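You operate a simulated robot arm through the tools that you are given. There is no shell and no other tool. Be economical: measure what you need, move in short steps, check, and stop when the job is done.

Carry out the task below with a simulated robot arm. There is one attempt and no reset: what you move stays moved.

## Task
Clamp the cam plate and grease its middle with the green dauber.
Fine: take the grease from the pot, put the dauber back, shut the pot again and leave the plate clamped. Set down upright: green dauber. A coat counts when it lies all over at full strength: go over it till it gets no stronger.

It is judged by the outcome, as a careful person would: the job done as asked, and still so three seconds after it is handed in. It fails if anything else is knocked over, pushed out of place, dropped, spilled or broken.

## Robot
A 5-joint arm with a two-finger parallel gripper, fixed in place. Base frame: the origin is at the foot of the arm, x ahead of it, y to its left, z up; the work surface is at about z = 0. Units: mm, degrees, N and s.
With the tool pointing down near the work surface it reaches from about 260 to 680 mm from the base axis. Its first joint turns from -66.0 to 66.0 degrees. The tool tilts only in the upright plane through the base axis and itself; it spins freely about its own axis. Payload 2.9 kg.
The tool frame sits at the grasp point between the pads (the TCP): z along the fingers, y along the line on which they close. The tips reach 30 mm beyond it. The gripper opens to 110 mm. The fingers are 20 mm wide and 10 mm thick; the gripper's body (48 by 112 mm) begins 55 mm behind the TCP.
Orientation is that of the tool frame in the base frame, as a unit quaternion [w, x, y, z]. With the fingers straight down and closing along the base's y, the tool's x points along the base's -x, its y along +y and its z along -z.

## Interface
- The arm moves only by the tool servo_tool. Its argument "series" is a list of rows, each a list of 3 entries, a list of its own where there are three numbers: the shift along the tool's x, y, z in mm, then the turn, a rotation vector about the tool's x, y, z in degrees, then the opening, from 0 (shut) to 1 (fully open). In form: [[[x, y, z], [wx, wy, wz], fingers], ...]. A call has 1 to 8 rows; each row is the pose to reach, as a shift and turn from the pose commanded when the call began, along the tool's axes at that moment. Rows are played at 5 a second. More than 50 mm and 8.6 degrees between two rows, or a gripper value outside its range, and nothing of the call is played. A pose out of reach is approached as far as the arm can. The call stops where the force on the tool passes 40 N (or 10 N more than at its start, if that is more) or the arm is blocked; 0.2 s more then pass. Each finger travels about 108 mm/s and halts on what it meets, pressing with about 21 N; the grip force reading is that of the motor and also rises with nothing between the fingers. The clock runs only during rows and for 0.2 s after the last one: add rows that repeat a pose to give the fingers time. The reply holds the time, the measured pose of the TCP, the force on the tool along the base axes, the opening and the grip force, in the units named above and with some noise, with the torque about the TCP (base axes, N m) and any sound that the robot's microphone picked up.
- Cameras (640 x 400 px; columns grow to the right, rows downward): "scene" is fixed at [36.2, -450.7, 611.1]; the picture's right is [0.76, -0.65, 0.00], its down [-0.34, -0.40, -0.85] and it looks along [0.55, 0.65, -0.53] (base axes); focal length 317 px, centre (320, 200). "wrist" rides on the gripper at [72, 17, -103] in the tool frame; the picture's right is [-0.23, 0.97, 0.00], its down [-0.76, -0.18, -0.62] and it looks along [-0.61, -0.14, 0.78] (tool axes); focal length 222 px, centre (320, 200). There is no depth. A picture from a camera that has moved, and an enlarged one, comes with that camera's place and axes in the base frame and with its lens.
- camera(camera): a new picture of that camera. It takes no simulated time.
- close_up(camera, box): a new picture of the part [left, top, right, bottom] of that camera's present view, enlarged. It takes no simulated time.
- close_job(): hands the job in; it is judged then, once.

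Go step by step. Nothing tells you positions but the pictures and the camera data: compare them with the known pose of the tool, close in by small moves and look again before you grip or let go. The budget is 120 turns and 64 pictures, counting those below and the enlarged ones. Unless the task says otherwise, let go and move clear before handing in, and close with one line.

The tools are called as a command line: name --argument value ..., lists and objects as JSON in quotes. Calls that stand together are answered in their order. servo_tool: Moves the arm, as the interface text tells. Its arguments: {"type":"object","properties":{"series":{"type":"array","items":{"type":"array"}}},"required":["series"]} The other tools are called the same way: camera (camera) takes a picture; close_up (camera, box) takes an enlarged picture of a part of a camera's view; close_job () hands the job in.

At the start:

```text
t: 0.0
eef_pos: [405.9, -200.4, 386.6]
tcp_rot: [0.0, 0.0, 1.0, 0.0]
contact_force: [-0.1, -0.2, -0.7]
moment: [0.02, -0.01, -0.02]
finger_gap: 110.2
grip_force: 0.1
```

scene: 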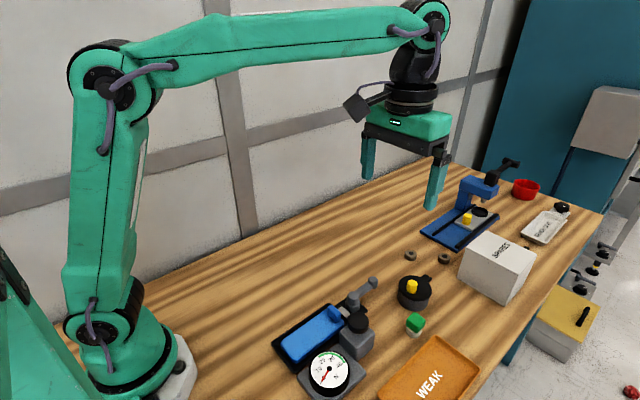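
wrist: 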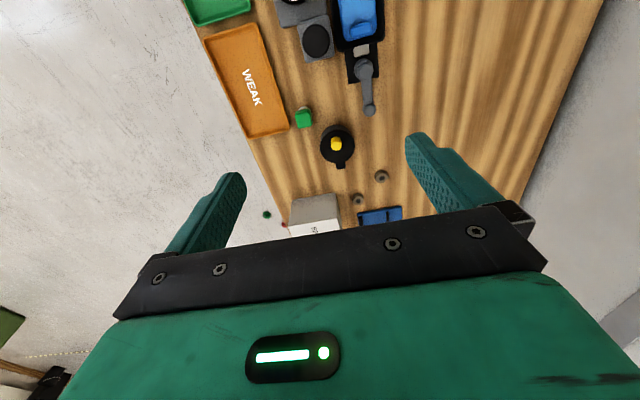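

I see a bench with a blue clamp holding something, a black pot, a green dauber, trays and a gauge. I'll enlarge the key regions first.

close_up --camera "scene" --box '[380, 140, 600, 320]'

close_up --camera "scene" --box '[260, 250, 500, 400]'

close_up --camera "wrist" --box '[180, 0, 440, 240]'

```text
2.22 times, centred on (490, 230) of scene
camera zoom: at [36.2, -450.7, 611.1], right [0.76, -0.65, 0.0], down [-0.34, -0.4, -0.85], along [0.55, 0.65, -0.53], focal length 703 px, centre (-58, 133)
```

zoom: 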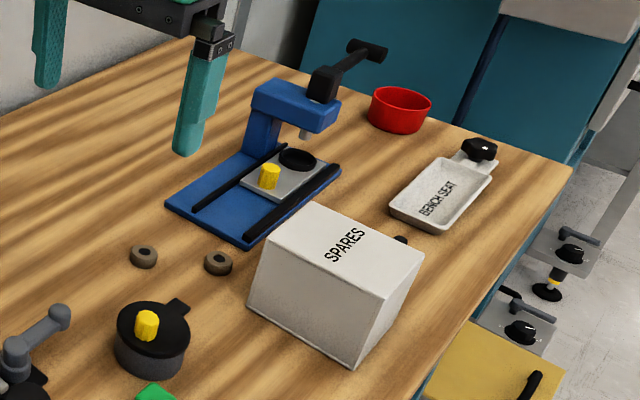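

```text
2.67 times, centred on (380, 325) of scene
camera zoom: at [36.2, -450.7, 611.1], right [0.76, -0.65, 0.0], down [-0.34, -0.4, -0.85], along [0.55, 0.65, -0.53], focal length 844 px, centre (160, -133)
```

zoom: 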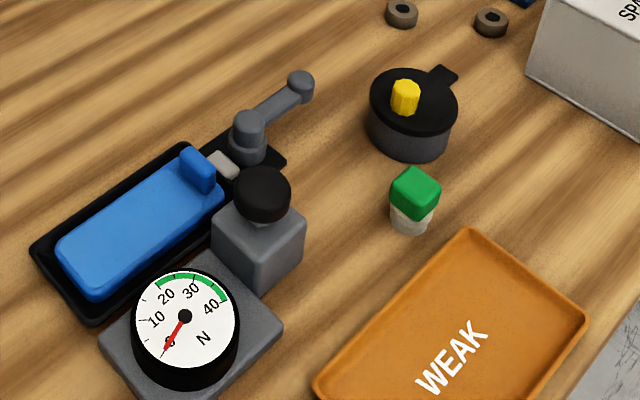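

```text
1.67 times, centred on (310, 120) of wrist
camera zoom: at [332.6, -183.8, 489.9], right [0.23, 0.97, 0.0], down [0.76, -0.18, 0.62], along [0.61, -0.14, -0.78], focal length 370 px, centre (337, 333)
```

zoom: 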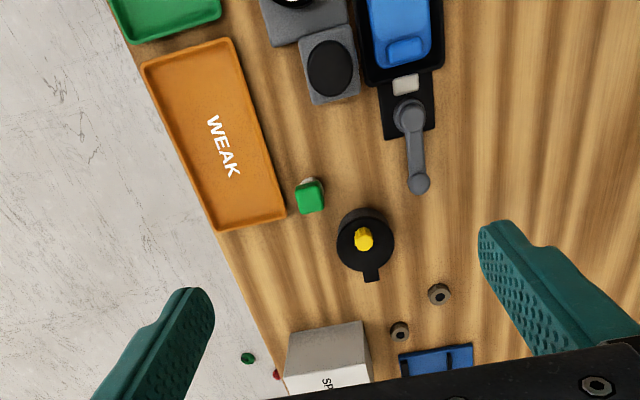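

The reachable station is the blue plate in the black bed with a cam lever, near (300–470, -125). The far blue press lies beyond reach. I'll spin the tool so the wrist camera looks back at the station.

servo_tool --series '[[[-15, 5, 10], [0, 0, 8.5], 0.5], [[-30, 10, 20], [0, 0, 17], 0.5], [[-45, 15, 30], [0, 0, 25.5], 0.5], [[-60, 20, 40], [0, 0, 34], 0.5], [[-75, 25, 50], [0, 0, 42.5], 0.5], [[-90, 30, 60], [0, 0, 51], 0.5], [[-105, 35, 70], [0, 0, 59.5], 0.5], [[-120, 40, 80], [0, 0, 68], 0.5]]'

servo_tool --series '[[[0, 0, 0], [0, 0, 8.5], 0.5], [[0, 0, 0], [0, 0, 17], 0.5], [[0, 0, 0], [0, 0, 25.5], 0.5], [[0, 0, 0], [0, 0, 34], 0.5], [[0, 0, 0], [0, 0, 42.5], 0.5], [[0, 0, 0], [0, 0, 51], 0.5], [[0, 0, 0], [0, 0, 59.5], 0.5], [[0, 0, 0], [0, 0, 68], 0.5]]'

servo_tool --series '[[[0, 0, 0], [0, 0, 8.5], 0.5], [[0, 0, 0], [0, 0, 17], 0.5], [[0, 0, 0], [0, 0, 25.5], 0.5], [[0, 0, 0], [0, 0, 34], 0.5], [[0, 0, 0], [0, 0, 42.5], 0.5], [[0, 0, 0], [0, 0, 44], 0.5]]'

camera --camera "wrist"

```text
t: 1.8
eef_pos: [526.2, -159.0, 306.6]
tcp_rot: [0.0, 0.561, 0.828, 0.0]
contact_force: [0.2, -0.2, -0.4]
moment: [-0.02, -0.02, 0.01]
finger_gap: 54.8
grip_force: 0.1
```

```text
t: 3.6
eef_pos: [526.8, -160.7, 306.5]
tcp_rot: [0.0, 0.928, 0.373, 0.0]
contact_force: [-0.3, 0.5, 0.1]
moment: [0.01, -0.02, 0.02]
finger_gap: 54.9
grip_force: 0.0
```

```text
t: 5.0
eef_pos: [526.2, -161.1, 306.5]
tcp_rot: [0.001, 1.0, -0.001, 0.0]
contact_force: [0.2, -0.1, -0.2]
moment: [0.0, 0.0, -0.02]
finger_gap: 54.9
grip_force: 0.1
```

```text
58 pictures are left
camera wrist: at [597.6, -178.0, 410.0], right [-0.23, -0.97, 0.0], down [-0.76, 0.18, 0.62], along [-0.61, 0.14, -0.78], focal length 222 px, centre (320, 200)
```

wrist: 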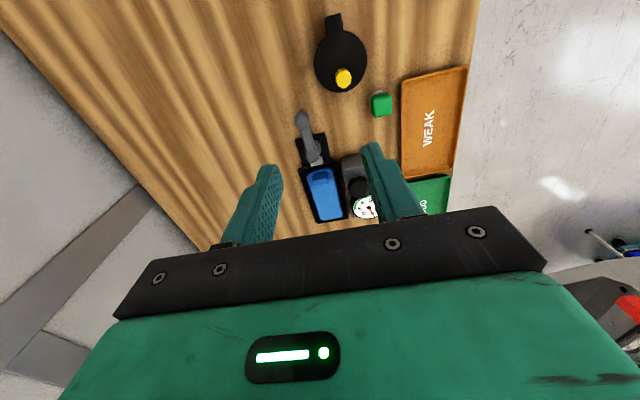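

The station is visible now from the other side; enlarging it.

close_up --camera "wrist" --box '[280, 90, 400, 230]'

close_up --camera "wrist" --box '[300, 0, 480, 230]'

close_up --camera "scene" --box '[265, 265, 385, 400]'

```text
2.86 times, centred on (340, 160) of wrist
camera zoom: at [597.6, -178.0, 410.0], right [-0.23, -0.97, 0.0], down [-0.76, 0.18, 0.62], along [-0.61, 0.14, -0.78], focal length 635 px, centre (263, 314)
```

zoom: 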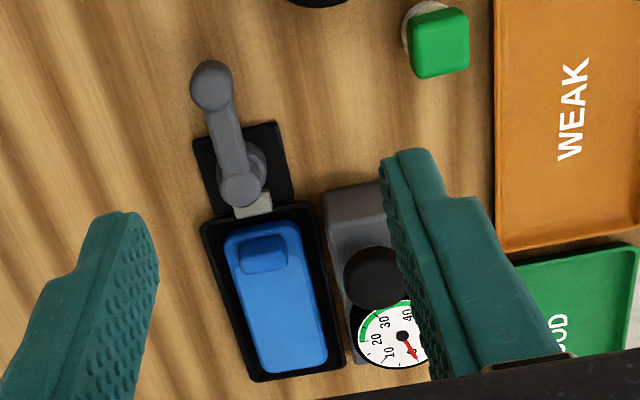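

```text
1.74 times, centred on (390, 115) of wrist
camera zoom: at [597.6, -178.0, 410.0], right [-0.23, -0.97, 0.0], down [-0.76, 0.18, 0.62], along [-0.61, 0.14, -0.78], focal length 386 px, centre (198, 348)
```

zoom: 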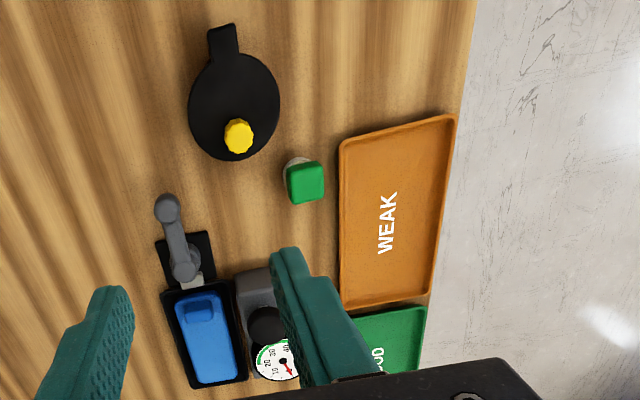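

```text
2.96 times, centred on (325, 332) of scene
camera zoom: at [36.2, -450.7, 611.1], right [0.76, -0.65, 0.0], down [-0.34, -0.4, -0.85], along [0.55, 0.65, -0.53], focal length 938 px, centre (305, -193)
```

zoom: 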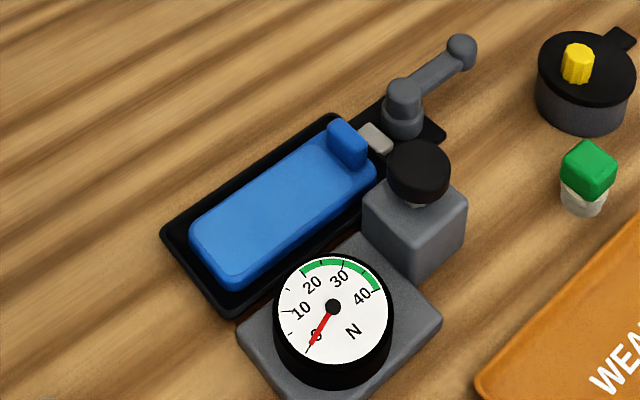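

The station looks like a cam-lever clamp with a blue plate; the gauge with knob looks like a spring tester (to be left alone). I'll lower the camera for a better look.

servo_tool --series '[[[-12, 0, 34], [0, 0, 0], 0.8], [[-23, 0, 68], [0, 0, 0], 0.9], [[-34, 0, 102], [0, 0, 0], 1], [[-46, 0, 130], [0, 0, 0], 1]]'

close_up --camera "wrist" --box '[220, 60, 460, 230]'

```text
t: 6.0
eef_pos: [479.7, -160.5, 175.9]
tcp_rot: [0.001, 1.0, 0.0, 0.0]
contact_force: [-0.5, -0.7, 0.8]
moment: [-0.03, -0.05, -0.02]
finger_gap: 109.9
grip_force: 0.0
```

```text
2.35 times, centred on (340, 145) of wrist
camera zoom: at [551.0, -177.9, 279.4], right [-0.23, -0.97, 0.0], down [-0.76, 0.18, 0.62], along [-0.61, 0.14, -0.78], focal length 523 px, centre (273, 329)
```

zoom: 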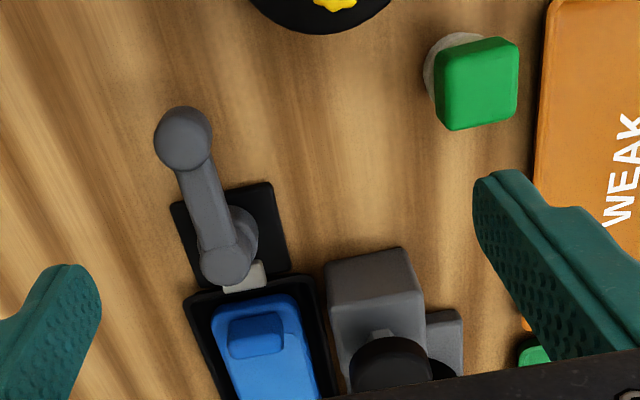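

Ball of the lever is near (482,-120,41), its hub near (416,-122,45), the dauber near (471,-252). Now looking at the pot more closely.

servo_tool --series '[[[40, 10, -10], [0, 0, 0], 1], [[80, 20, -20], [0, 0, 0], 1], [[120, 25, -20], [0, 0, 0], 1], [[120, 25, -20], [0, 0, 0], 1]]'

camera --camera "wrist"

close_up --camera "wrist" --box '[220, 60, 460, 230]'

```text
t: 7.0
eef_pos: [599.7, -185.3, 196.0]
tcp_rot: [-0.001, 1.0, 0.0, -0.001]
contact_force: [0.0, -0.4, 1.2]
moment: [0.04, 0.01, 0.01]
finger_gap: 110.0
grip_force: 0.1
```

```text
53 pictures are left
camera wrist: at [670.7, -202.6, 299.4], right [-0.23, -0.97, 0.0], down [-0.76, 0.18, 0.62], along [-0.61, 0.14, -0.78], focal length 222 px, centre (320, 200)
```

wrist: 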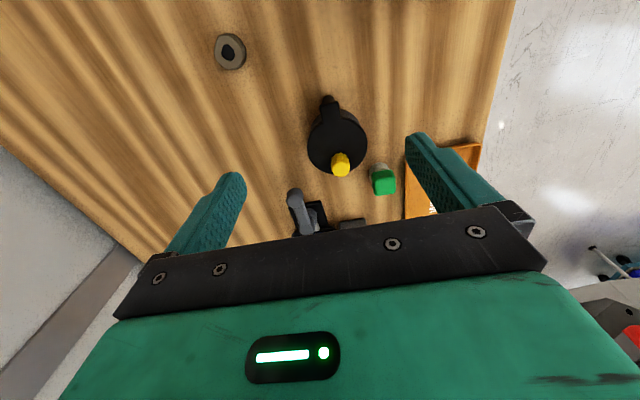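

```text
2.35 times, centred on (340, 145) of wrist
camera zoom: at [670.7, -202.6, 299.4], right [-0.23, -0.97, 0.0], down [-0.76, 0.18, 0.62], along [-0.61, 0.14, -0.78], focal length 523 px, centre (273, 329)
```

zoom: 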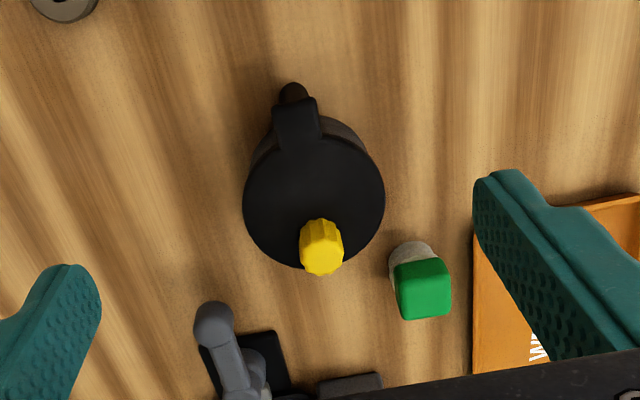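

The pot's lid has a knob near (529,-195,57) and a tab towards a post around (600,-198). I need to know how the lid opens.

close_up --camera "scene" --box '[385, 260, 445, 345]'

close_up --camera "wrist" --box '[295, 85, 385, 185]'

```text
4.71 times, centred on (415, 302) of scene
camera zoom: at [36.2, -450.7, 611.1], right [0.76, -0.65, 0.0], down [-0.34, -0.4, -0.85], along [0.55, 0.65, -0.53], focal length 1490 px, centre (-127, -282)
```

zoom: 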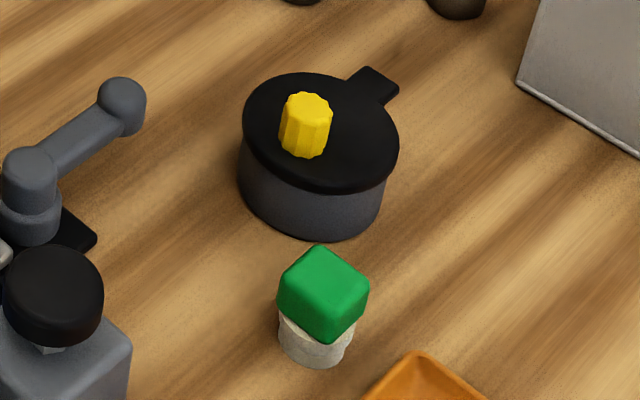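

```text
4.00 times, centred on (340, 135) of wrist
camera zoom: at [670.7, -202.6, 299.4], right [-0.23, -0.97, 0.0], down [-0.76, 0.18, 0.62], along [-0.61, 0.14, -0.78], focal length 888 px, centre (240, 460)
```

zoom: 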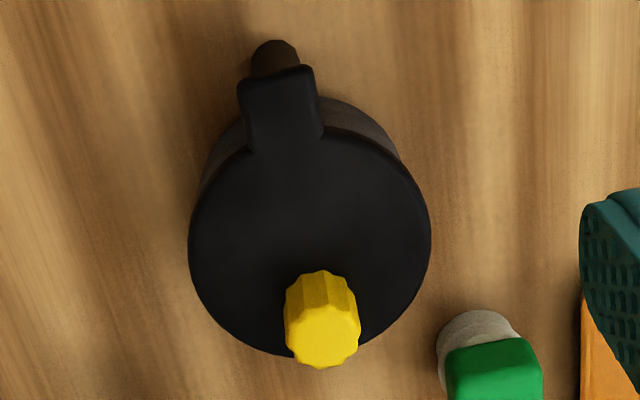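

The lid swivels about a vertical post. Now a closer look at the cam lever's hub and the plate to judge the closing direction.

close_up --camera "scene" --box '[310, 265, 390, 325]'

servo_tool --series '[[[-40, -10, 0], [0, 0, 0], 1], [[-80, -20, 0], [0, 0, 0], 1], [[-120, -30, 0], [0, 0, 0], 1], [[-160, -40, -10], [0, 0, 0], 0.9], [[-190, -60, -20], [0, 0, 0], 0.9], [[-190, -60, -20], [0, 0, 0], 0.9]]'

close_up --camera "wrist" --box '[250, 20, 450, 220]'

```text
6.67 times, centred on (350, 295) of scene
camera zoom: at [36.2, -450.7, 611.1], right [0.76, -0.65, 0.0], down [-0.34, -0.4, -0.85], along [0.55, 0.65, -0.53], focal length 2110 px, centre (120, -433)
```

zoom: 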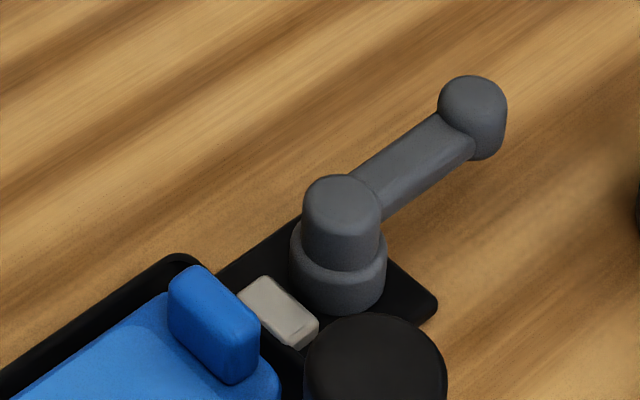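

```text
t: 8.4
eef_pos: [409.2, -124.6, 217.6]
tcp_rot: [0.0, 1.0, 0.0, 0.0]
contact_force: [-0.4, -0.4, -0.8]
moment: [0.0, 0.0, -0.02]
finger_gap: 98.8
grip_force: 0.1
```

```text
2.00 times, centred on (350, 120) of wrist
camera zoom: at [480.7, -142.3, 320.0], right [-0.23, -0.97, 0.0], down [-0.76, 0.18, 0.62], along [-0.61, 0.14, -0.78], focal length 444 px, centre (260, 360)
```

zoom: 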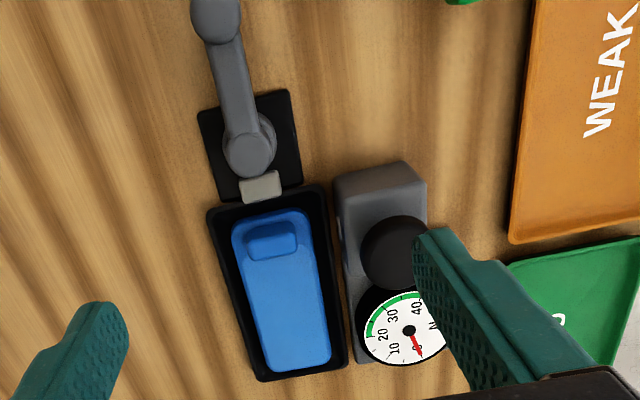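

The lever is a vertical-axis cam behind a grey shoe facing the plate's lug. I'll bring shut fingers down beside the lever's ball on its -y side and push gently towards +y.

servo_tool --series '[[[30, 10, 20], [0, 0, 0], 0.4], [[69, 27, 50], [0, 0, 0], 0], [[69, 27, 90], [0, 0, 0], 0], [[69, 27, 120], [0, 0, 0], 0], [[69, 27, 140], [0, 0, 0], 0], [[69, 27, 158], [0, 0, 0], 0], [[69, 27, 158], [0, 0, 0], 0]]'

close_up --camera "scene" --box '[300, 220, 440, 340]'

```text
refused: row 2 steps farther than a row can; nothing moved
```

```text
3.33 times, centred on (370, 280) of scene
camera zoom: at [36.2, -450.7, 611.1], right [0.76, -0.65, 0.0], down [-0.34, -0.4, -0.85], along [0.55, 0.65, -0.53], focal length 1055 px, centre (153, -67)
```

zoom: 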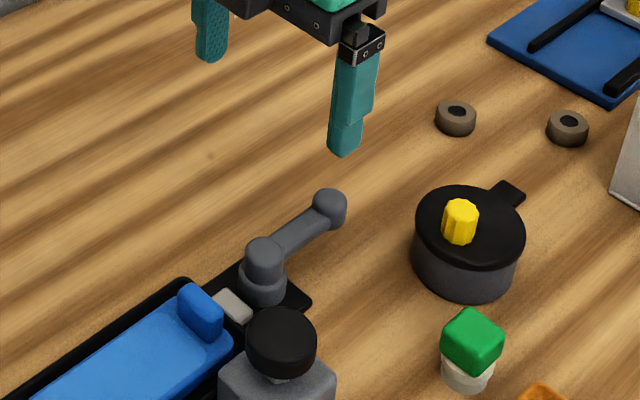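

That row stepped just too far; retrying with smaller steps.

servo_tool --series '[[[30, 10, 20], [0, 0, 0], 0.4], [[50, 20, 50], [0, 0, 0], 0], [[69, 27, 80], [0, 0, 0], 0], [[69, 27, 110], [0, 0, 0], 0], [[69, 27, 140], [0, 0, 0], 0], [[69, 27, 158], [0, 0, 0], 0], [[69, 27, 158], [0, 0, 0], 0]]'

close_up --camera "scene" --box '[300, 220, 440, 340]'

```text
t: 10.0
eef_pos: [478.3, -153.7, 59.8]
tcp_rot: [0.0, 1.0, 0.0, 0.0]
contact_force: [0.3, -0.1, 0.6]
moment: [-0.02, -0.01, 0.0]
finger_gap: 0.1
grip_force: 20.7
```

```text
3.33 times, centred on (370, 280) of scene
camera zoom: at [36.2, -450.7, 611.1], right [0.76, -0.65, 0.0], down [-0.34, -0.4, -0.85], along [0.55, 0.65, -0.53], focal length 1055 px, centre (153, -67)
```

zoom: 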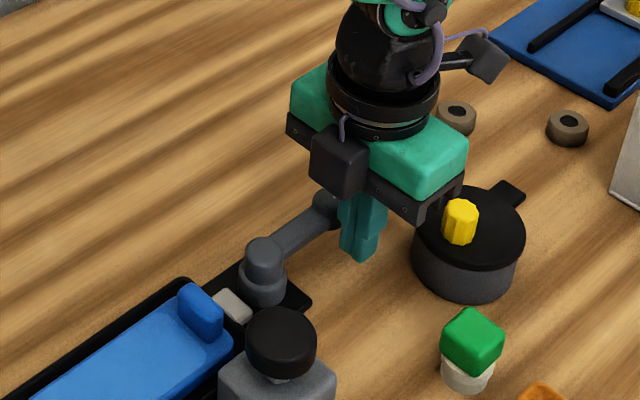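

The shut fingers are beside the ball as planned. Pushing towards +y in small steps and watching the force.

servo_tool --series '[[[0, -6, 0], [0, 0, 0], 0], [[0, -12, 0], [0, 0, 0], 0], [[0, -18, 0], [0, 0, 0], 0], [[0, -24, 0], [0, 0, 0], 0], [[0, -30, 0], [0, 0, 0], 0]]'

close_up --camera "scene" --box '[300, 220, 440, 340]'

```text
t: 10.9
eef_pos: [478.5, -138.1, 58.6]
tcp_rot: [0.0, 1.0, -0.006, 0.001]
contact_force: [-1.5, -7.4, -0.8]
moment: [-0.08, 0.02, 0.08]
finger_gap: 0.0
grip_force: 20.7
stopped in row 4: the force on the tool passed its limit at 47 N (the readings are from after the stop); the commanded pose is now the measured one
```

```text
3.33 times, centred on (370, 280) of scene
camera zoom: at [36.2, -450.7, 611.1], right [0.76, -0.65, 0.0], down [-0.34, -0.4, -0.85], along [0.55, 0.65, -0.53], focal length 1055 px, centre (153, -67)
```

zoom: 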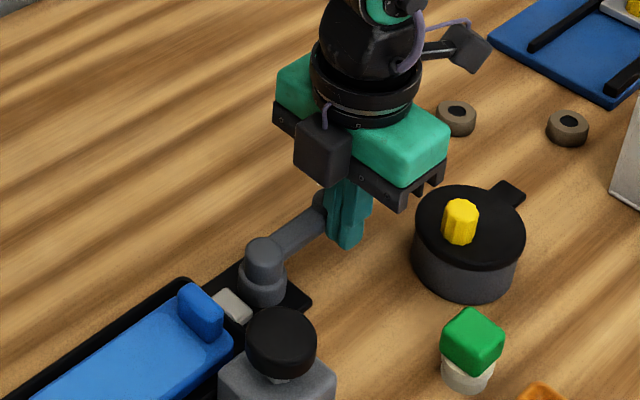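

It is blocked that way, so the lever closes towards -y. I'll go over the ball to its other side.

servo_tool --series '[[[0, 6, 0], [0, 0, 0], 0], [[0, 6, -35], [0, 0, 0], 0], [[0, 6, -60], [0, 0, 0], 0], [[0, -25, -60], [0, 0, 0], 0], [[0, -52, -60], [0, 0, 0], 0], [[0, -52, -30], [0, 0, 0], 0], [[0, -52, 0], [0, 0, 0], 0], [[0, -52, 0], [0, 0, 0], 0]]'

servo_tool --series '[[[0, 6, 0], [0, 0, 0], 0], [[0, 12, 0], [0, 0, 0], 0], [[0, 18, 0], [0, 0, 0], 0], [[0, 24, 0], [0, 0, 0], 0], [[0, 30, 0], [0, 0, 0], 0]]'

close_up --camera "scene" --box '[300, 220, 440, 340]'

```text
t: 12.7
eef_pos: [479.7, -87.5, 58.3]
tcp_rot: [0.001, 1.0, -0.005, 0.003]
contact_force: [0.1, 0.0, 0.3]
moment: [0.0, 0.02, 0.02]
finger_gap: 0.2
grip_force: 21.5
```

```text
t: 13.9
eef_pos: [479.4, -116.1, 58.8]
tcp_rot: [0.001, 1.0, -0.005, 0.003]
contact_force: [0.0, 1.8, -0.2]
moment: [-0.01, 0.03, -0.01]
finger_gap: 0.2
grip_force: 20.9
```

```text
3.33 times, centred on (370, 280) of scene
camera zoom: at [36.2, -450.7, 611.1], right [0.76, -0.65, 0.0], down [-0.34, -0.4, -0.85], along [0.55, 0.65, -0.53], focal length 1055 px, centre (153, -67)
```

zoom: 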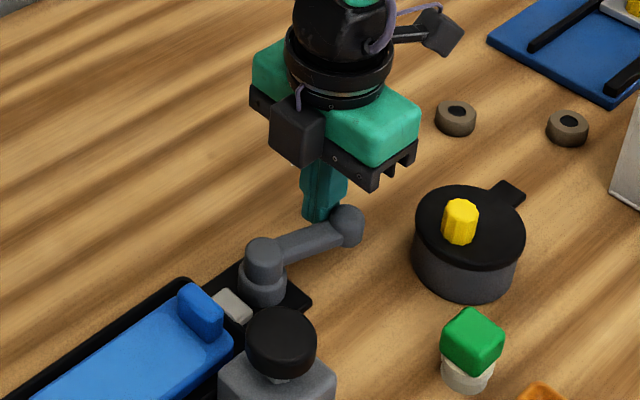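

The lever swings this way. Continuing along its arc.

servo_tool --series '[[[4, 10, 0], [0, 0, 0], 0], [[3, 19, 0], [0, 0, 0], 0], [[2, 27, 0], [0, 0, 0], 0], [[-2, 36, 0], [0, 0, 0], 0], [[-6, 44, 0], [0, 0, 0], 0], [[-11, 51, 0], [0, 0, 0], 0], [[-17, 57, 0], [0, 0, 0], 0]]'

close_up --camera "scene" --box '[280, 240, 440, 360]'

```text
t: 15.5
eef_pos: [461.8, -173.9, 58.7]
tcp_rot: [0.001, 1.0, -0.005, 0.002]
contact_force: [0.5, 1.7, 0.0]
moment: [0.01, -0.04, -0.04]
finger_gap: 0.0
grip_force: 20.4
```

```text
3.33 times, centred on (360, 300) of scene
camera zoom: at [36.2, -450.7, 611.1], right [0.76, -0.65, 0.0], down [-0.34, -0.4, -0.85], along [0.55, 0.65, -0.53], focal length 1055 px, centre (187, -133)
```

zoom: 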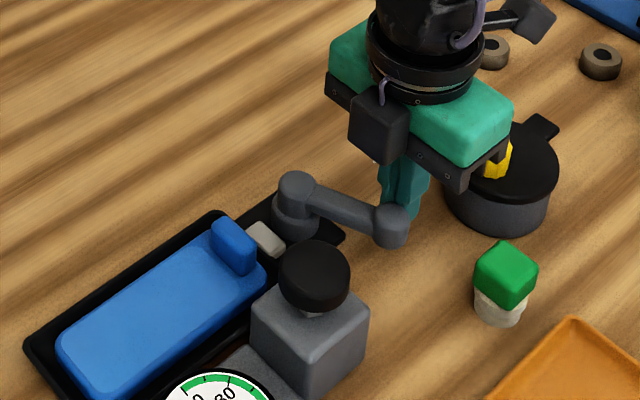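

The lever is about 65° round with little resistance. Continuing to its end.

servo_tool --series '[[[-5, 4, 0], [0, 0, 0], 0], [[-10, 7, 0], [0, 0, 0], 0], [[-15, 10, 0], [0, 0, 0], 0], [[-20, 12, 0], [0, 0, 0], 0], [[-26, 14, 0], [0, 0, 0], 0], [[-31, 15, 0], [0, 0, 0], 0]]'

close_up --camera "scene" --box '[280, 240, 440, 360]'

```text
t: 17.0
eef_pos: [437.0, -188.2, 61.5]
tcp_rot: [0.005, 1.0, -0.004, 0.012]
contact_force: [4.2, 0.9, -1.6]
moment: [0.0, -0.09, 0.02]
finger_gap: 0.2
grip_force: 20.9
stopped in row 6: the force on the tool passed its limit at 44 N (the readings are from after the stop); the commanded pose is now the measured one
```

```text
3.33 times, centred on (360, 300) of scene
camera zoom: at [36.1, -450.8, 611.1], right [0.76, -0.65, 0.0], down [-0.34, -0.4, -0.85], along [0.55, 0.65, -0.53], focal length 1055 px, centre (187, -133)
```

zoom: 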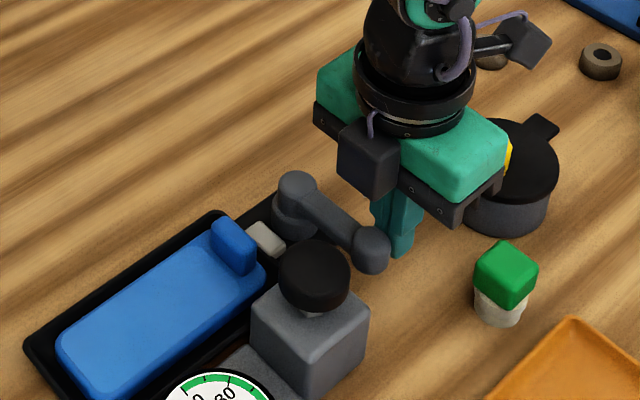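

The lever reached a stop at about 90°. Backing off and comparing the shoe with before.

servo_tool --series '[[[10, 0, 0], [0, 0, 0], 0], [[14, 0, -30], [0, 0, 0], 0], [[14, 0, -70], [0, 0, 0], 0], [[50, 0, -90], [0, 0, 0], 0]]'

close_up --camera "scene" --box '[310, 265, 390, 325]'

camera --camera "wrist"

```text
t: 18.0
eef_pos: [484.4, -186.9, 153.5]
tcp_rot: [0.004, 1.0, -0.004, 0.011]
contact_force: [0.3, 0.5, 0.0]
moment: [-0.01, 0.03, 0.0]
finger_gap: 0.0
grip_force: 20.8
```

```text
6.67 times, centred on (350, 295) of scene
camera zoom: at [36.1, -450.7, 611.1], right [0.76, -0.65, 0.0], down [-0.34, -0.4, -0.85], along [0.55, 0.65, -0.53], focal length 2110 px, centre (120, -433)
```

zoom: 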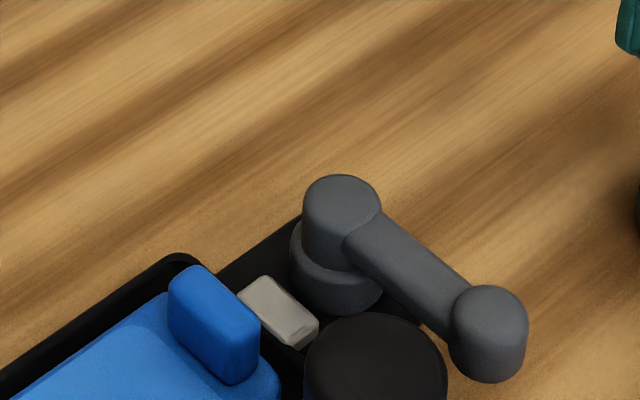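

```text
40 pictures are left
camera wrist: at [553.4, -203.8, 257.5], right [-0.23, -0.97, 0.0], down [-0.77, 0.19, 0.6], along [-0.59, 0.14, -0.8], focal length 222 px, centre (320, 200)
```

wrist: 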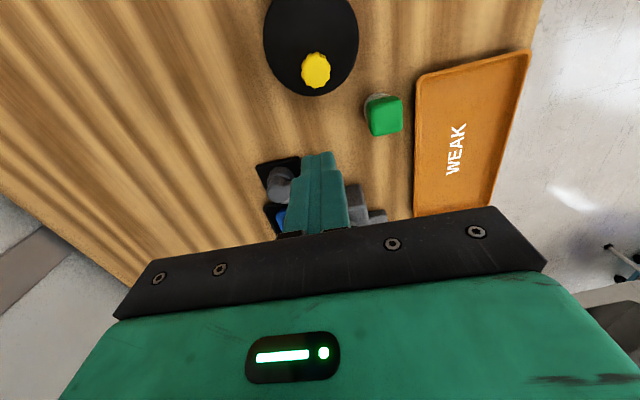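

The lever stays put at about 90°, which I take as clamped. Next: bring shut fingers beside the lid's knob on its -y side, undoing the small tilt on the way.

servo_tool --series '[[[20, 25, 10], [0.2, -0.6, -0.2], 0], [[45, 41, 25], [0.46, -1.26, -0.46], 0], [[45, 41, 50], [0.46, -1.26, -0.46], 0], [[45, 41, 70], [0.46, -1.26, -0.46], 0], [[45, 41, 70], [0.46, -1.26, -0.46], 0]]'

close_up --camera "scene" --box '[365, 230, 485, 350]'

close_up --camera "wrist" --box '[220, 40, 460, 230]'

```text
t: 19.2
eef_pos: [529.9, -228.5, 83.7]
tcp_rot: [0.001, 1.0, 0.001, 0.001]
contact_force: [0.9, -0.3, 0.9]
moment: [-0.04, 0.02, -0.02]
finger_gap: 0.0
grip_force: 21.2
```

```text
3.33 times, centred on (425, 290) of scene
camera zoom: at [36.2, -450.7, 611.1], right [0.76, -0.65, 0.0], down [-0.34, -0.4, -0.85], along [0.55, 0.65, -0.53], focal length 1055 px, centre (-30, -100)
```

zoom: 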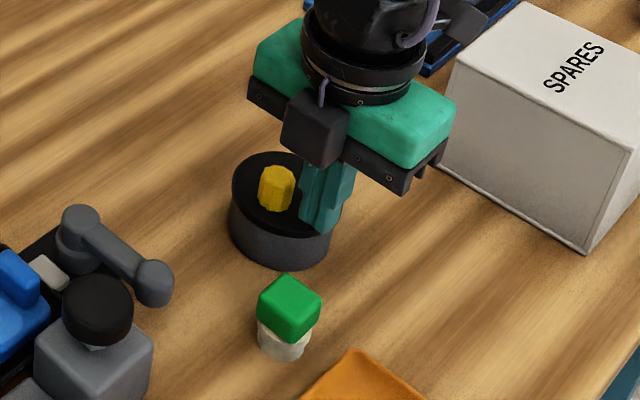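

```text
2.11 times, centred on (340, 135) of wrist
camera zoom: at [601.6, -246.5, 186.7], right [-0.23, -0.97, 0.0], down [-0.76, 0.18, 0.62], along [-0.61, 0.14, -0.78], focal length 468 px, centre (278, 337)
```

zoom: 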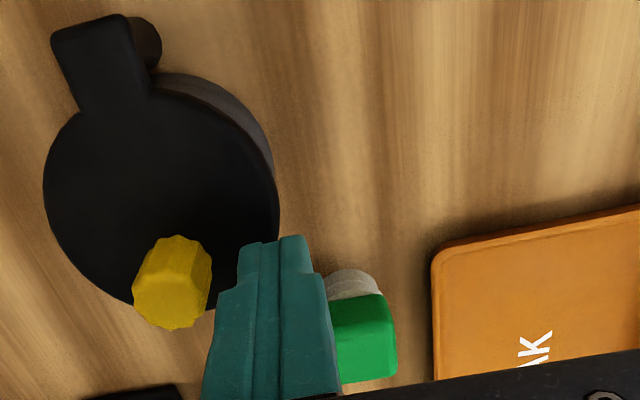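

The fingertips stand beside the knob just above lid height. Pushing towards +y gently.

servo_tool --series '[[[0, -6, 2], [0, 0, 0], 0], [[0, -12, 2], [0, 0, 0], 0], [[0, -18, 2], [0, 0, 0], 0], [[0, -24, 2], [0, 0, 0], 0], [[0, -30, 2], [0, 0, 0], 0]]'

close_up --camera "scene" --box '[365, 230, 485, 350]'

```text
t: 20.1
eef_pos: [531.2, -215.4, 82.8]
tcp_rot: [0.003, 1.0, -0.006, 0.006]
contact_force: [1.8, -8.7, -4.1]
moment: [-0.22, -0.04, -0.07]
finger_gap: 0.0
grip_force: 21.5
stopped in row 4: the force on the tool passed its limit at 48 N (the readings are from after the stop); the commanded pose is now the measured one
```

```text
3.33 times, centred on (425, 290) of scene
camera zoom: at [36.2, -450.7, 611.1], right [0.76, -0.65, 0.0], down [-0.34, -0.4, -0.85], along [0.55, 0.65, -0.53], focal length 1055 px, centre (-30, -100)
```

zoom: 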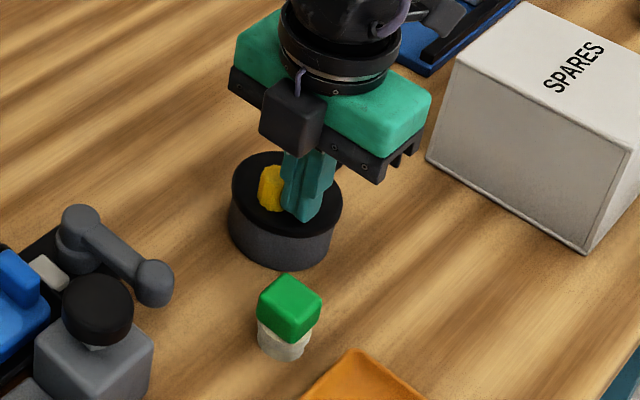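

Blocked that way, so the lid should swing towards -y. Going over to the knob's other side.

servo_tool --series '[[[0, 6, 0], [0.3, -0.7, -0.7], 0], [[0, 6, -40], [0.3, -0.7, -0.7], 0], [[0, -22, -45], [0.3, -0.7, -0.7], 0], [[0, -52, -45], [0.3, -0.7, -0.7], 0], [[0, -52, -20], [0.3, -0.7, -0.7], 0], [[0, -52, 1], [0.3, -0.7, -0.7], 0], [[0, -52, 1], [0.3, -0.7, -0.7], 0]]'

servo_tool --series '[[[0, 6, 0], [0, 0, 0], 0], [[0, 12, 0], [0, 0, 0], 0], [[0, 18, 0], [0, 0, 0], 0], [[0, 24, 0], [0, 0, 0], 0], [[2, 30, 0], [0, 0, 0], 0]]'

close_up --camera "scene" --box '[365, 230, 485, 350]'

```text
t: 21.7
eef_pos: [530.2, -162.3, 80.4]
tcp_rot: [-0.001, 1.0, 0.001, -0.003]
contact_force: [0.2, 0.7, -0.5]
moment: [0.06, -0.02, 0.03]
finger_gap: 0.0
grip_force: 21.2
```

```text
t: 22.9
eef_pos: [531.9, -192.0, 81.5]
tcp_rot: [-0.001, 1.0, 0.001, -0.001]
contact_force: [-1.0, 0.7, 0.4]
moment: [-0.01, 0.01, -0.01]
finger_gap: 0.1
grip_force: 20.8
```

```text
3.33 times, centred on (425, 290) of scene
camera zoom: at [36.2, -450.7, 611.1], right [0.76, -0.65, 0.0], down [-0.34, -0.4, -0.85], along [0.55, 0.65, -0.53], focal length 1055 px, centre (-30, -100)
```

zoom: 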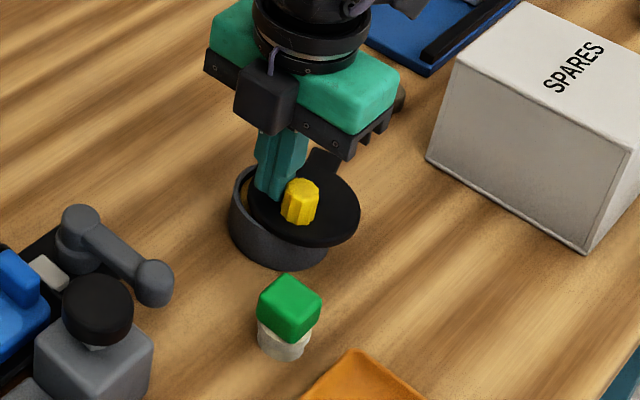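

The lid swings towards -y. Following the arc to open it fully.

servo_tool --series '[[[-3, 12, 0], [0, 0, 0], 0], [[-4, 23, 0], [0, 0, 0], 0], [[-1, 32, 0], [0, 0, 0], 0], [[3, 41, 0], [0, 0, 0], 0], [[8, 49, 0], [0, 0, 0], 0], [[14, 57, 0], [0, 0, 0], 0], [[21, 63, 0], [0, 0, 0], 0], [[29, 69, 0], [0, 0, 0], 0]]'

servo_tool --series '[[[8, 4, 0], [0, 0, 0], 0], [[18, 8, 0], [0, 0, 0], 0], [[25, 10, 0], [0, 0, 0], 0], [[32, 11, 0], [0, 0, 0], 0]]'

close_up --camera "scene" --box '[365, 230, 485, 350]'

```text
t: 24.7
eef_pos: [562.2, -261.9, 80.6]
tcp_rot: [-0.001, 1.0, 0.001, -0.002]
contact_force: [0.8, -0.4, 0.4]
moment: [-0.01, 0.0, 0.02]
finger_gap: 0.0
grip_force: 20.8
```

```text
t: 25.7
eef_pos: [595.3, -271.1, 80.0]
tcp_rot: [-0.001, 1.0, 0.001, -0.002]
contact_force: [0.3, -0.1, 0.2]
moment: [-0.02, 0.01, -0.05]
finger_gap: 0.0
grip_force: 20.8
```

```text
3.33 times, centred on (425, 290) of scene
camera zoom: at [36.2, -450.7, 611.1], right [0.76, -0.65, 0.0], down [-0.34, -0.4, -0.85], along [0.55, 0.65, -0.53], focal length 1055 px, centre (-30, -100)
```

zoom: 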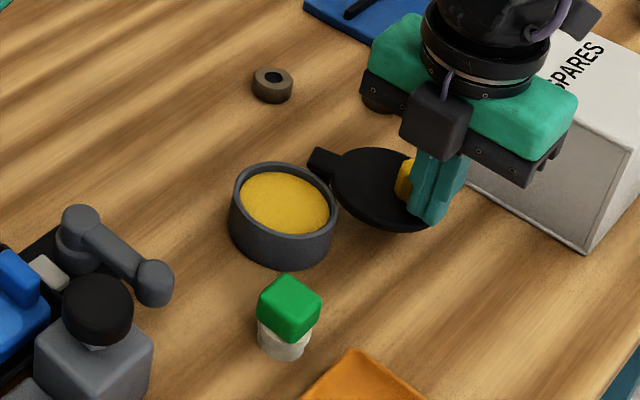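

The pot is open and shows yellow grease; the lid rests open to the side. Lifting off and going to look at the dauber.

servo_tool --series '[[[-3, 0, -30], [0, 0, 0], 0], [[-3, 0, -70], [0, 0, 0], 0], [[-35, -10, -90], [0, 0, 0], 0.3], [[-70, -25, -100], [0, 0, 0], 0.6], [[-95, -36, -100], [0, 0, 0], 0.6], [[-95, -36, -100], [0, 0, 0], 0.6]]'

close_up --camera "wrist" --box '[250, 60, 430, 230]'

```text
t: 27.1
eef_pos: [500.2, -235.5, 182.3]
tcp_rot: [-0.001, 1.0, 0.0, -0.002]
contact_force: [-0.2, -0.2, 0.1]
moment: [-0.04, 0.0, -0.02]
finger_gap: 66.1
grip_force: 0.0
```

```text
2.35 times, centred on (340, 145) of wrist
camera zoom: at [571.4, -253.0, 284.8], right [-0.22, -0.97, 0.0], down [-0.76, 0.17, 0.63], along [-0.61, 0.14, -0.78], focal length 523 px, centre (273, 329)
```

zoom: 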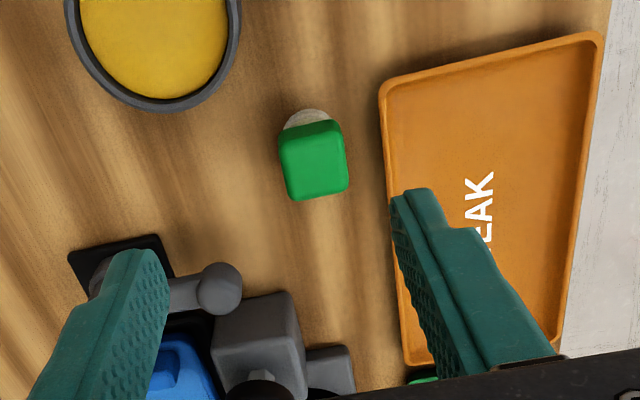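

The dauber's cube is square to the base axes, centre about (475,-250), top near z 45. Lowering over it to just above and checking.

servo_tool --series '[[[-12, 8, 30], [0, 0, 0], 0.5], [[-25, 15, 60], [0, 0, 0], 0.45], [[-25, 15, 85], [0, 0, 0], 0.45], [[-25, 15, 100], [0, 0, 0], 0.45], [[-25, 15, 100], [0, 0, 0], 0.45]]'

close_up --camera "wrist" --box '[220, 100, 460, 250]'

close_up --camera "scene" --box '[365, 260, 465, 350]'

```text
t: 28.3
eef_pos: [473.1, -250.1, 80.9]
tcp_rot: [-0.001, 1.0, 0.001, -0.002]
contact_force: [0.1, -0.3, 0.0]
moment: [-0.01, 0.01, -0.01]
finger_gap: 49.6
grip_force: 0.1
```

```text
2.67 times, centred on (340, 175) of wrist
camera zoom: at [545.3, -268.0, 184.2], right [-0.22, -0.97, 0.0], down [-0.76, 0.17, 0.63], along [-0.61, 0.14, -0.78], focal length 592 px, centre (267, 267)
```

zoom: 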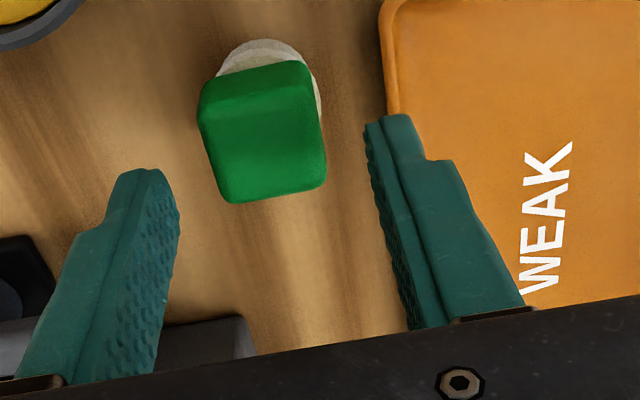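

```text
4.44 times, centred on (415, 305) of scene
camera zoom: at [36.2, -450.7, 611.1], right [0.76, -0.65, 0.0], down [-0.34, -0.4, -0.85], along [0.55, 0.65, -0.53], focal length 1407 px, centre (-102, -267)
```

zoom: 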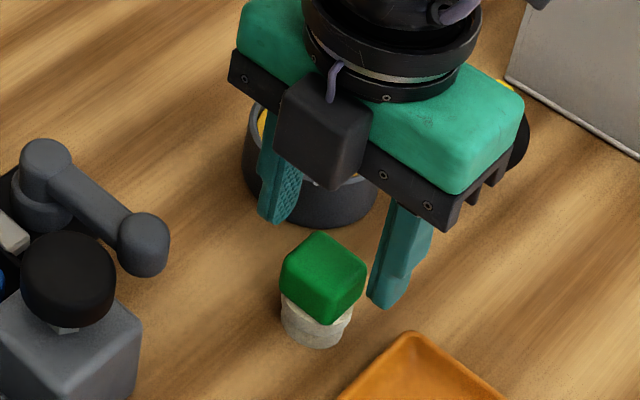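

Alignment is good (cube centre about (474,-252)). Descending so the tips reach the bottom of the cube, then gripping.

servo_tool --series '[[[1, 1.5, 15], [0, 0, 0], 0.45], [[1, 1.5, 28], [0, 0, 0], 0.45], [[1, 1.5, 28], [0, 0, 0], 0.35], [[1, 1.5, 28], [0, 0, 0], 0.25], [[1, 1.5, 28], [0, 0, 0], 0.15], [[1, 1.5, 28], [0, 0, 0], 0.1], [[1, 1.5, 28], [0, 0, 0], 0.1]]'

close_up --camera "scene" --box '[365, 260, 465, 350]'

```text
t: 29.9
eef_pos: [474.6, -252.1, 54.4]
tcp_rot: [-0.001, 1.0, 0.001, -0.002]
contact_force: [1.2, 0.4, -0.3]
moment: [-0.01, -0.01, 0.03]
finger_gap: 32.7
grip_force: 21.2
```

```text
4.44 times, centred on (415, 305) of scene
camera zoom: at [36.2, -450.7, 611.1], right [0.76, -0.65, 0.0], down [-0.34, -0.4, -0.85], along [0.55, 0.65, -0.53], focal length 1407 px, centre (-102, -267)
```

zoom: 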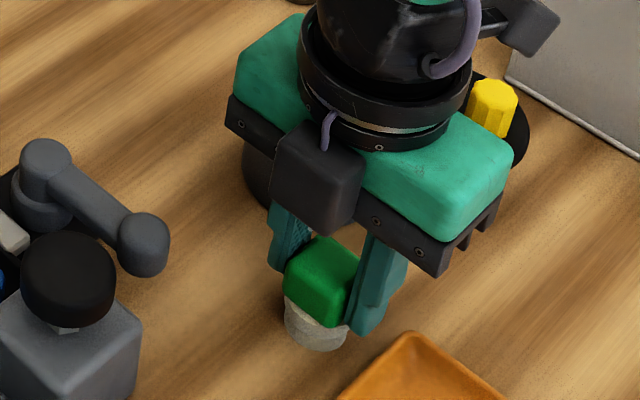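

The dauber is gripped (gap 32.7 mm). Lifting it and carrying it above the pot near (543,-195), then checking.

servo_tool --series '[[[0, 0, -25], [0, 0, 0], 0.1], [[0, 0, -60], [0, 0, 0], 0.1], [[25, -20, -75], [0, 0, 0], 0.1], [[50, -40, -75], [0, 0, 0], 0.1], [[68, -57, -75], [0, 0, 0], 0.1], [[68, -57, -75], [0, 0, 0], 0.1]]'

close_up --camera "scene" --box '[365, 220, 465, 330]'

close_up --camera "wrist" --box '[220, 80, 460, 250]'

```text
t: 31.3
eef_pos: [544.6, -193.9, 127.9]
tcp_rot: [-0.001, 1.0, 0.001, -0.002]
contact_force: [-0.1, -0.6, -1.0]
moment: [0.0, 0.0, 0.0]
finger_gap: 32.6
grip_force: 21.2
```

```text
3.64 times, centred on (415, 275) of scene
camera zoom: at [36.2, -450.7, 611.1], right [0.76, -0.65, 0.0], down [-0.34, -0.4, -0.85], along [0.55, 0.65, -0.53], focal length 1151 px, centre (-26, -73)
```

zoom: 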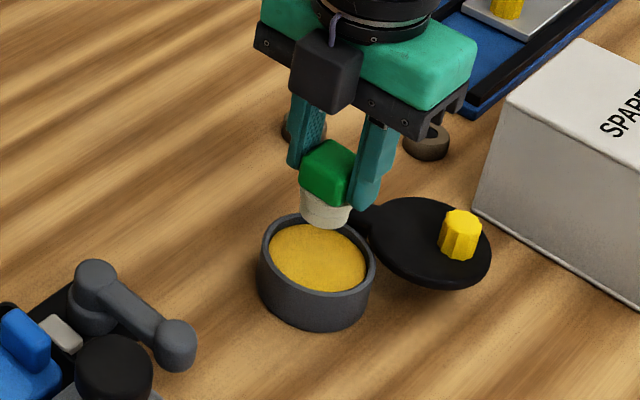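

```text
2.35 times, centred on (340, 165) of wrist
camera zoom: at [615.7, -211.7, 230.9], right [-0.23, -0.97, 0.0], down [-0.76, 0.18, 0.63], along [-0.61, 0.14, -0.78], focal length 523 px, centre (273, 282)
```

zoom: 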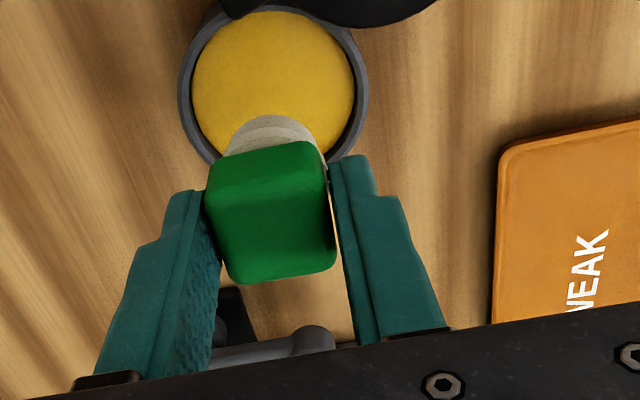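

The dauber hangs upright over the pot, whose centre I take as (548,-197). Lowering in stages into the grease.

servo_tool --series '[[[4, 3, 20], [0, 0, 0], 0.1], [[4, 3, 38], [0, 0, 0], 0.1], [[4, 3, 46], [0, 0, 0], 0.1], [[4, 3, 46], [0, 0, 0], 0.1]]'

close_up --camera "scene" --box '[375, 240, 445, 320]'

```text
t: 32.3
eef_pos: [546.8, -198.2, 82.1]
tcp_rot: [0.0, 1.0, 0.0, 0.0]
contact_force: [-0.8, -0.2, 7.4]
moment: [-0.04, 0.05, 0.03]
finger_gap: 32.5
grip_force: 21.1
```

```text
5.00 times, centred on (410, 280) of scene
camera zoom: at [36.1, -450.7, 611.1], right [0.76, -0.65, 0.0], down [-0.34, -0.4, -0.85], along [0.55, 0.65, -0.53], focal length 1583 px, centre (-130, -200)
```

zoom: 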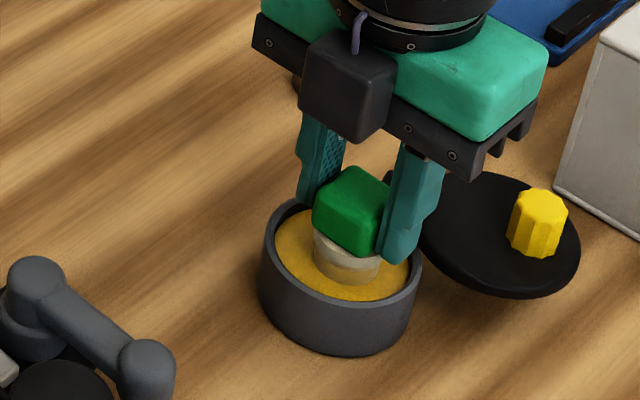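

It touches the grease at about 7 N. Dwelling with a light dab, then lifting straight up to look.

servo_tool --series '[[[0, 0, 1], [0, 0, 0], 0.1], [[0, 0, 1], [0, 0, 0], 0.1], [[0, 0, 1], [0, 0, 0], 0.1], [[0, 0, -10], [0, 0, 0], 0.1], [[0, 0, -35], [0, 0, 0], 0.1], [[0, 0, -60], [0, 0, 0], 0.1]]'

close_up --camera "scene" --box '[375, 230, 445, 310]'

```text
t: 33.7
eef_pos: [546.4, -197.8, 141.7]
tcp_rot: [-0.002, 1.0, 0.001, -0.002]
contact_force: [0.3, 0.3, -1.0]
moment: [-0.01, -0.01, 0.0]
finger_gap: 32.8
grip_force: 20.8
```

```text
5.00 times, centred on (410, 270) of scene
camera zoom: at [36.2, -450.7, 611.1], right [0.76, -0.65, 0.0], down [-0.34, -0.4, -0.85], along [0.55, 0.65, -0.53], focal length 1583 px, centre (-130, -150)
```

zoom: 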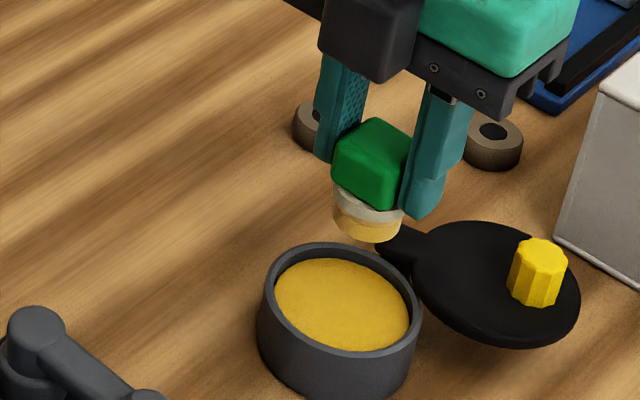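

The dauber's pad is loaded with grease. Carrying it over the blue plate's middle near (300,-121).

servo_tool --series '[[[-40, -12, 0], [0, 0, 0], 0.1], [[-80, -24, 0], [0, 0, 0], 0.1], [[-120, -36, 0], [0, 0, 0], 0.1], [[-160, -48, 0], [0, 0, 0], 0.1], [[-200, -62, 0], [0, 0, 0], 0.1], [[-246, -77, 0], [0, 0, 0], 0.1], [[-246, -77, 20], [0, 0, 0], 0.1], [[-246, -77, 20], [0, 0, 0], 0.1]]'

close_up --camera "scene" --box '[250, 230, 390, 380]'

close_up --camera "wrist" --box '[200, 60, 460, 250]'

```text
t: 35.5
eef_pos: [301.0, -122.2, 123.5]
tcp_rot: [-0.001, 1.0, 0.001, -0.002]
contact_force: [-0.7, -0.5, -0.3]
moment: [-0.01, -0.03, 0.01]
finger_gap: 32.3
grip_force: 21.3
```

```text
2.67 times, centred on (320, 305) of scene
camera zoom: at [36.2, -450.7, 611.1], right [0.76, -0.65, 0.0], down [-0.34, -0.4, -0.85], along [0.55, 0.65, -0.53], focal length 844 px, centre (320, -80)
```

zoom: 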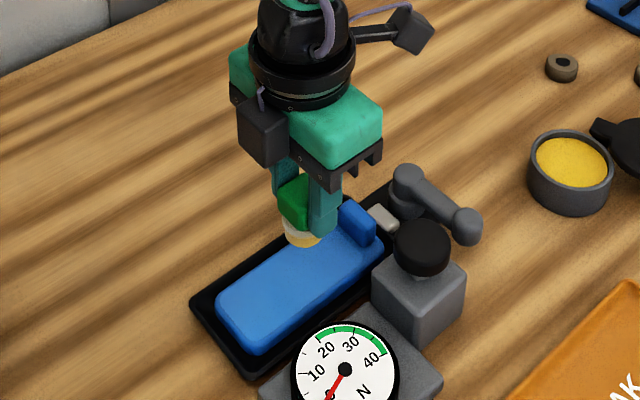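

```text
2.11 times, centred on (330, 155) of wrist
camera zoom: at [372.8, -139.3, 224.9], right [-0.22, -0.97, 0.0], down [-0.76, 0.17, 0.63], along [-0.61, 0.14, -0.78], focal length 468 px, centre (299, 295)
```

zoom: 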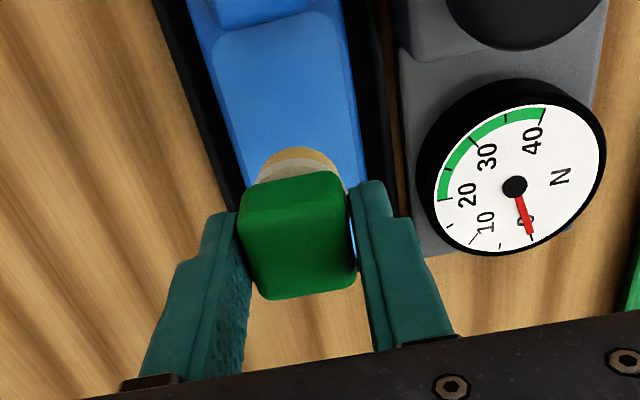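

The plate's centre is about (297,-121) and it is about 54 mm wide. Lowering carefully until contact.

servo_tool --series '[[[-4, -1, 15], [0, 0, 0], 0.1], [[-4, -1, 30], [0, 0, 0], 0.1], [[-4, -1, 40], [0, 0, 0], 0.1], [[-4, -1, 40], [0, 0, 0], 0.1]]'

servo_tool --series '[[[0, 0, 2], [0, 0, 0], 0.1], [[0, 0, 4], [0, 0, 0], 0.1], [[0, 0, 4], [0, 0, 0], 0.1]]'

close_up --camera "scene" --box '[270, 270, 380, 360]'

```text
t: 36.5
eef_pos: [296.6, -120.7, 82.9]
tcp_rot: [0.0, 1.0, 0.0, -0.001]
contact_force: [0.5, 0.1, -0.4]
moment: [0.06, -0.01, 0.01]
finger_gap: 32.5
grip_force: 21.3
```

```text
t: 37.3
eef_pos: [296.8, -122.2, 79.0]
tcp_rot: [-0.001, 1.0, 0.001, -0.001]
contact_force: [0.3, 0.2, -0.4]
moment: [-0.01, -0.01, 0.06]
finger_gap: 32.3
grip_force: 20.9
```

```text
4.44 times, centred on (325, 315) of scene
camera zoom: at [36.2, -450.7, 611.1], right [0.76, -0.65, 0.0], down [-0.34, -0.4, -0.85], along [0.55, 0.65, -0.53], focal length 1407 px, centre (298, -311)
```

zoom: 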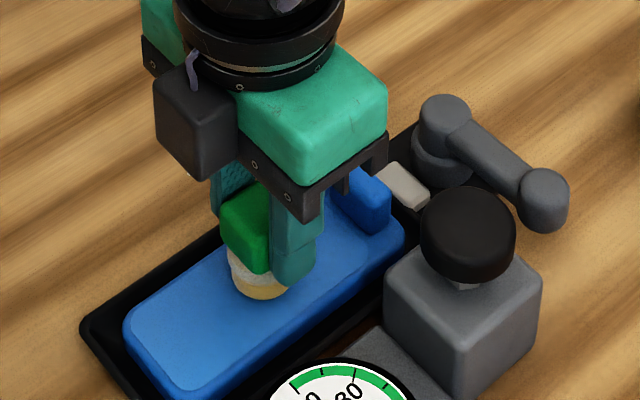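

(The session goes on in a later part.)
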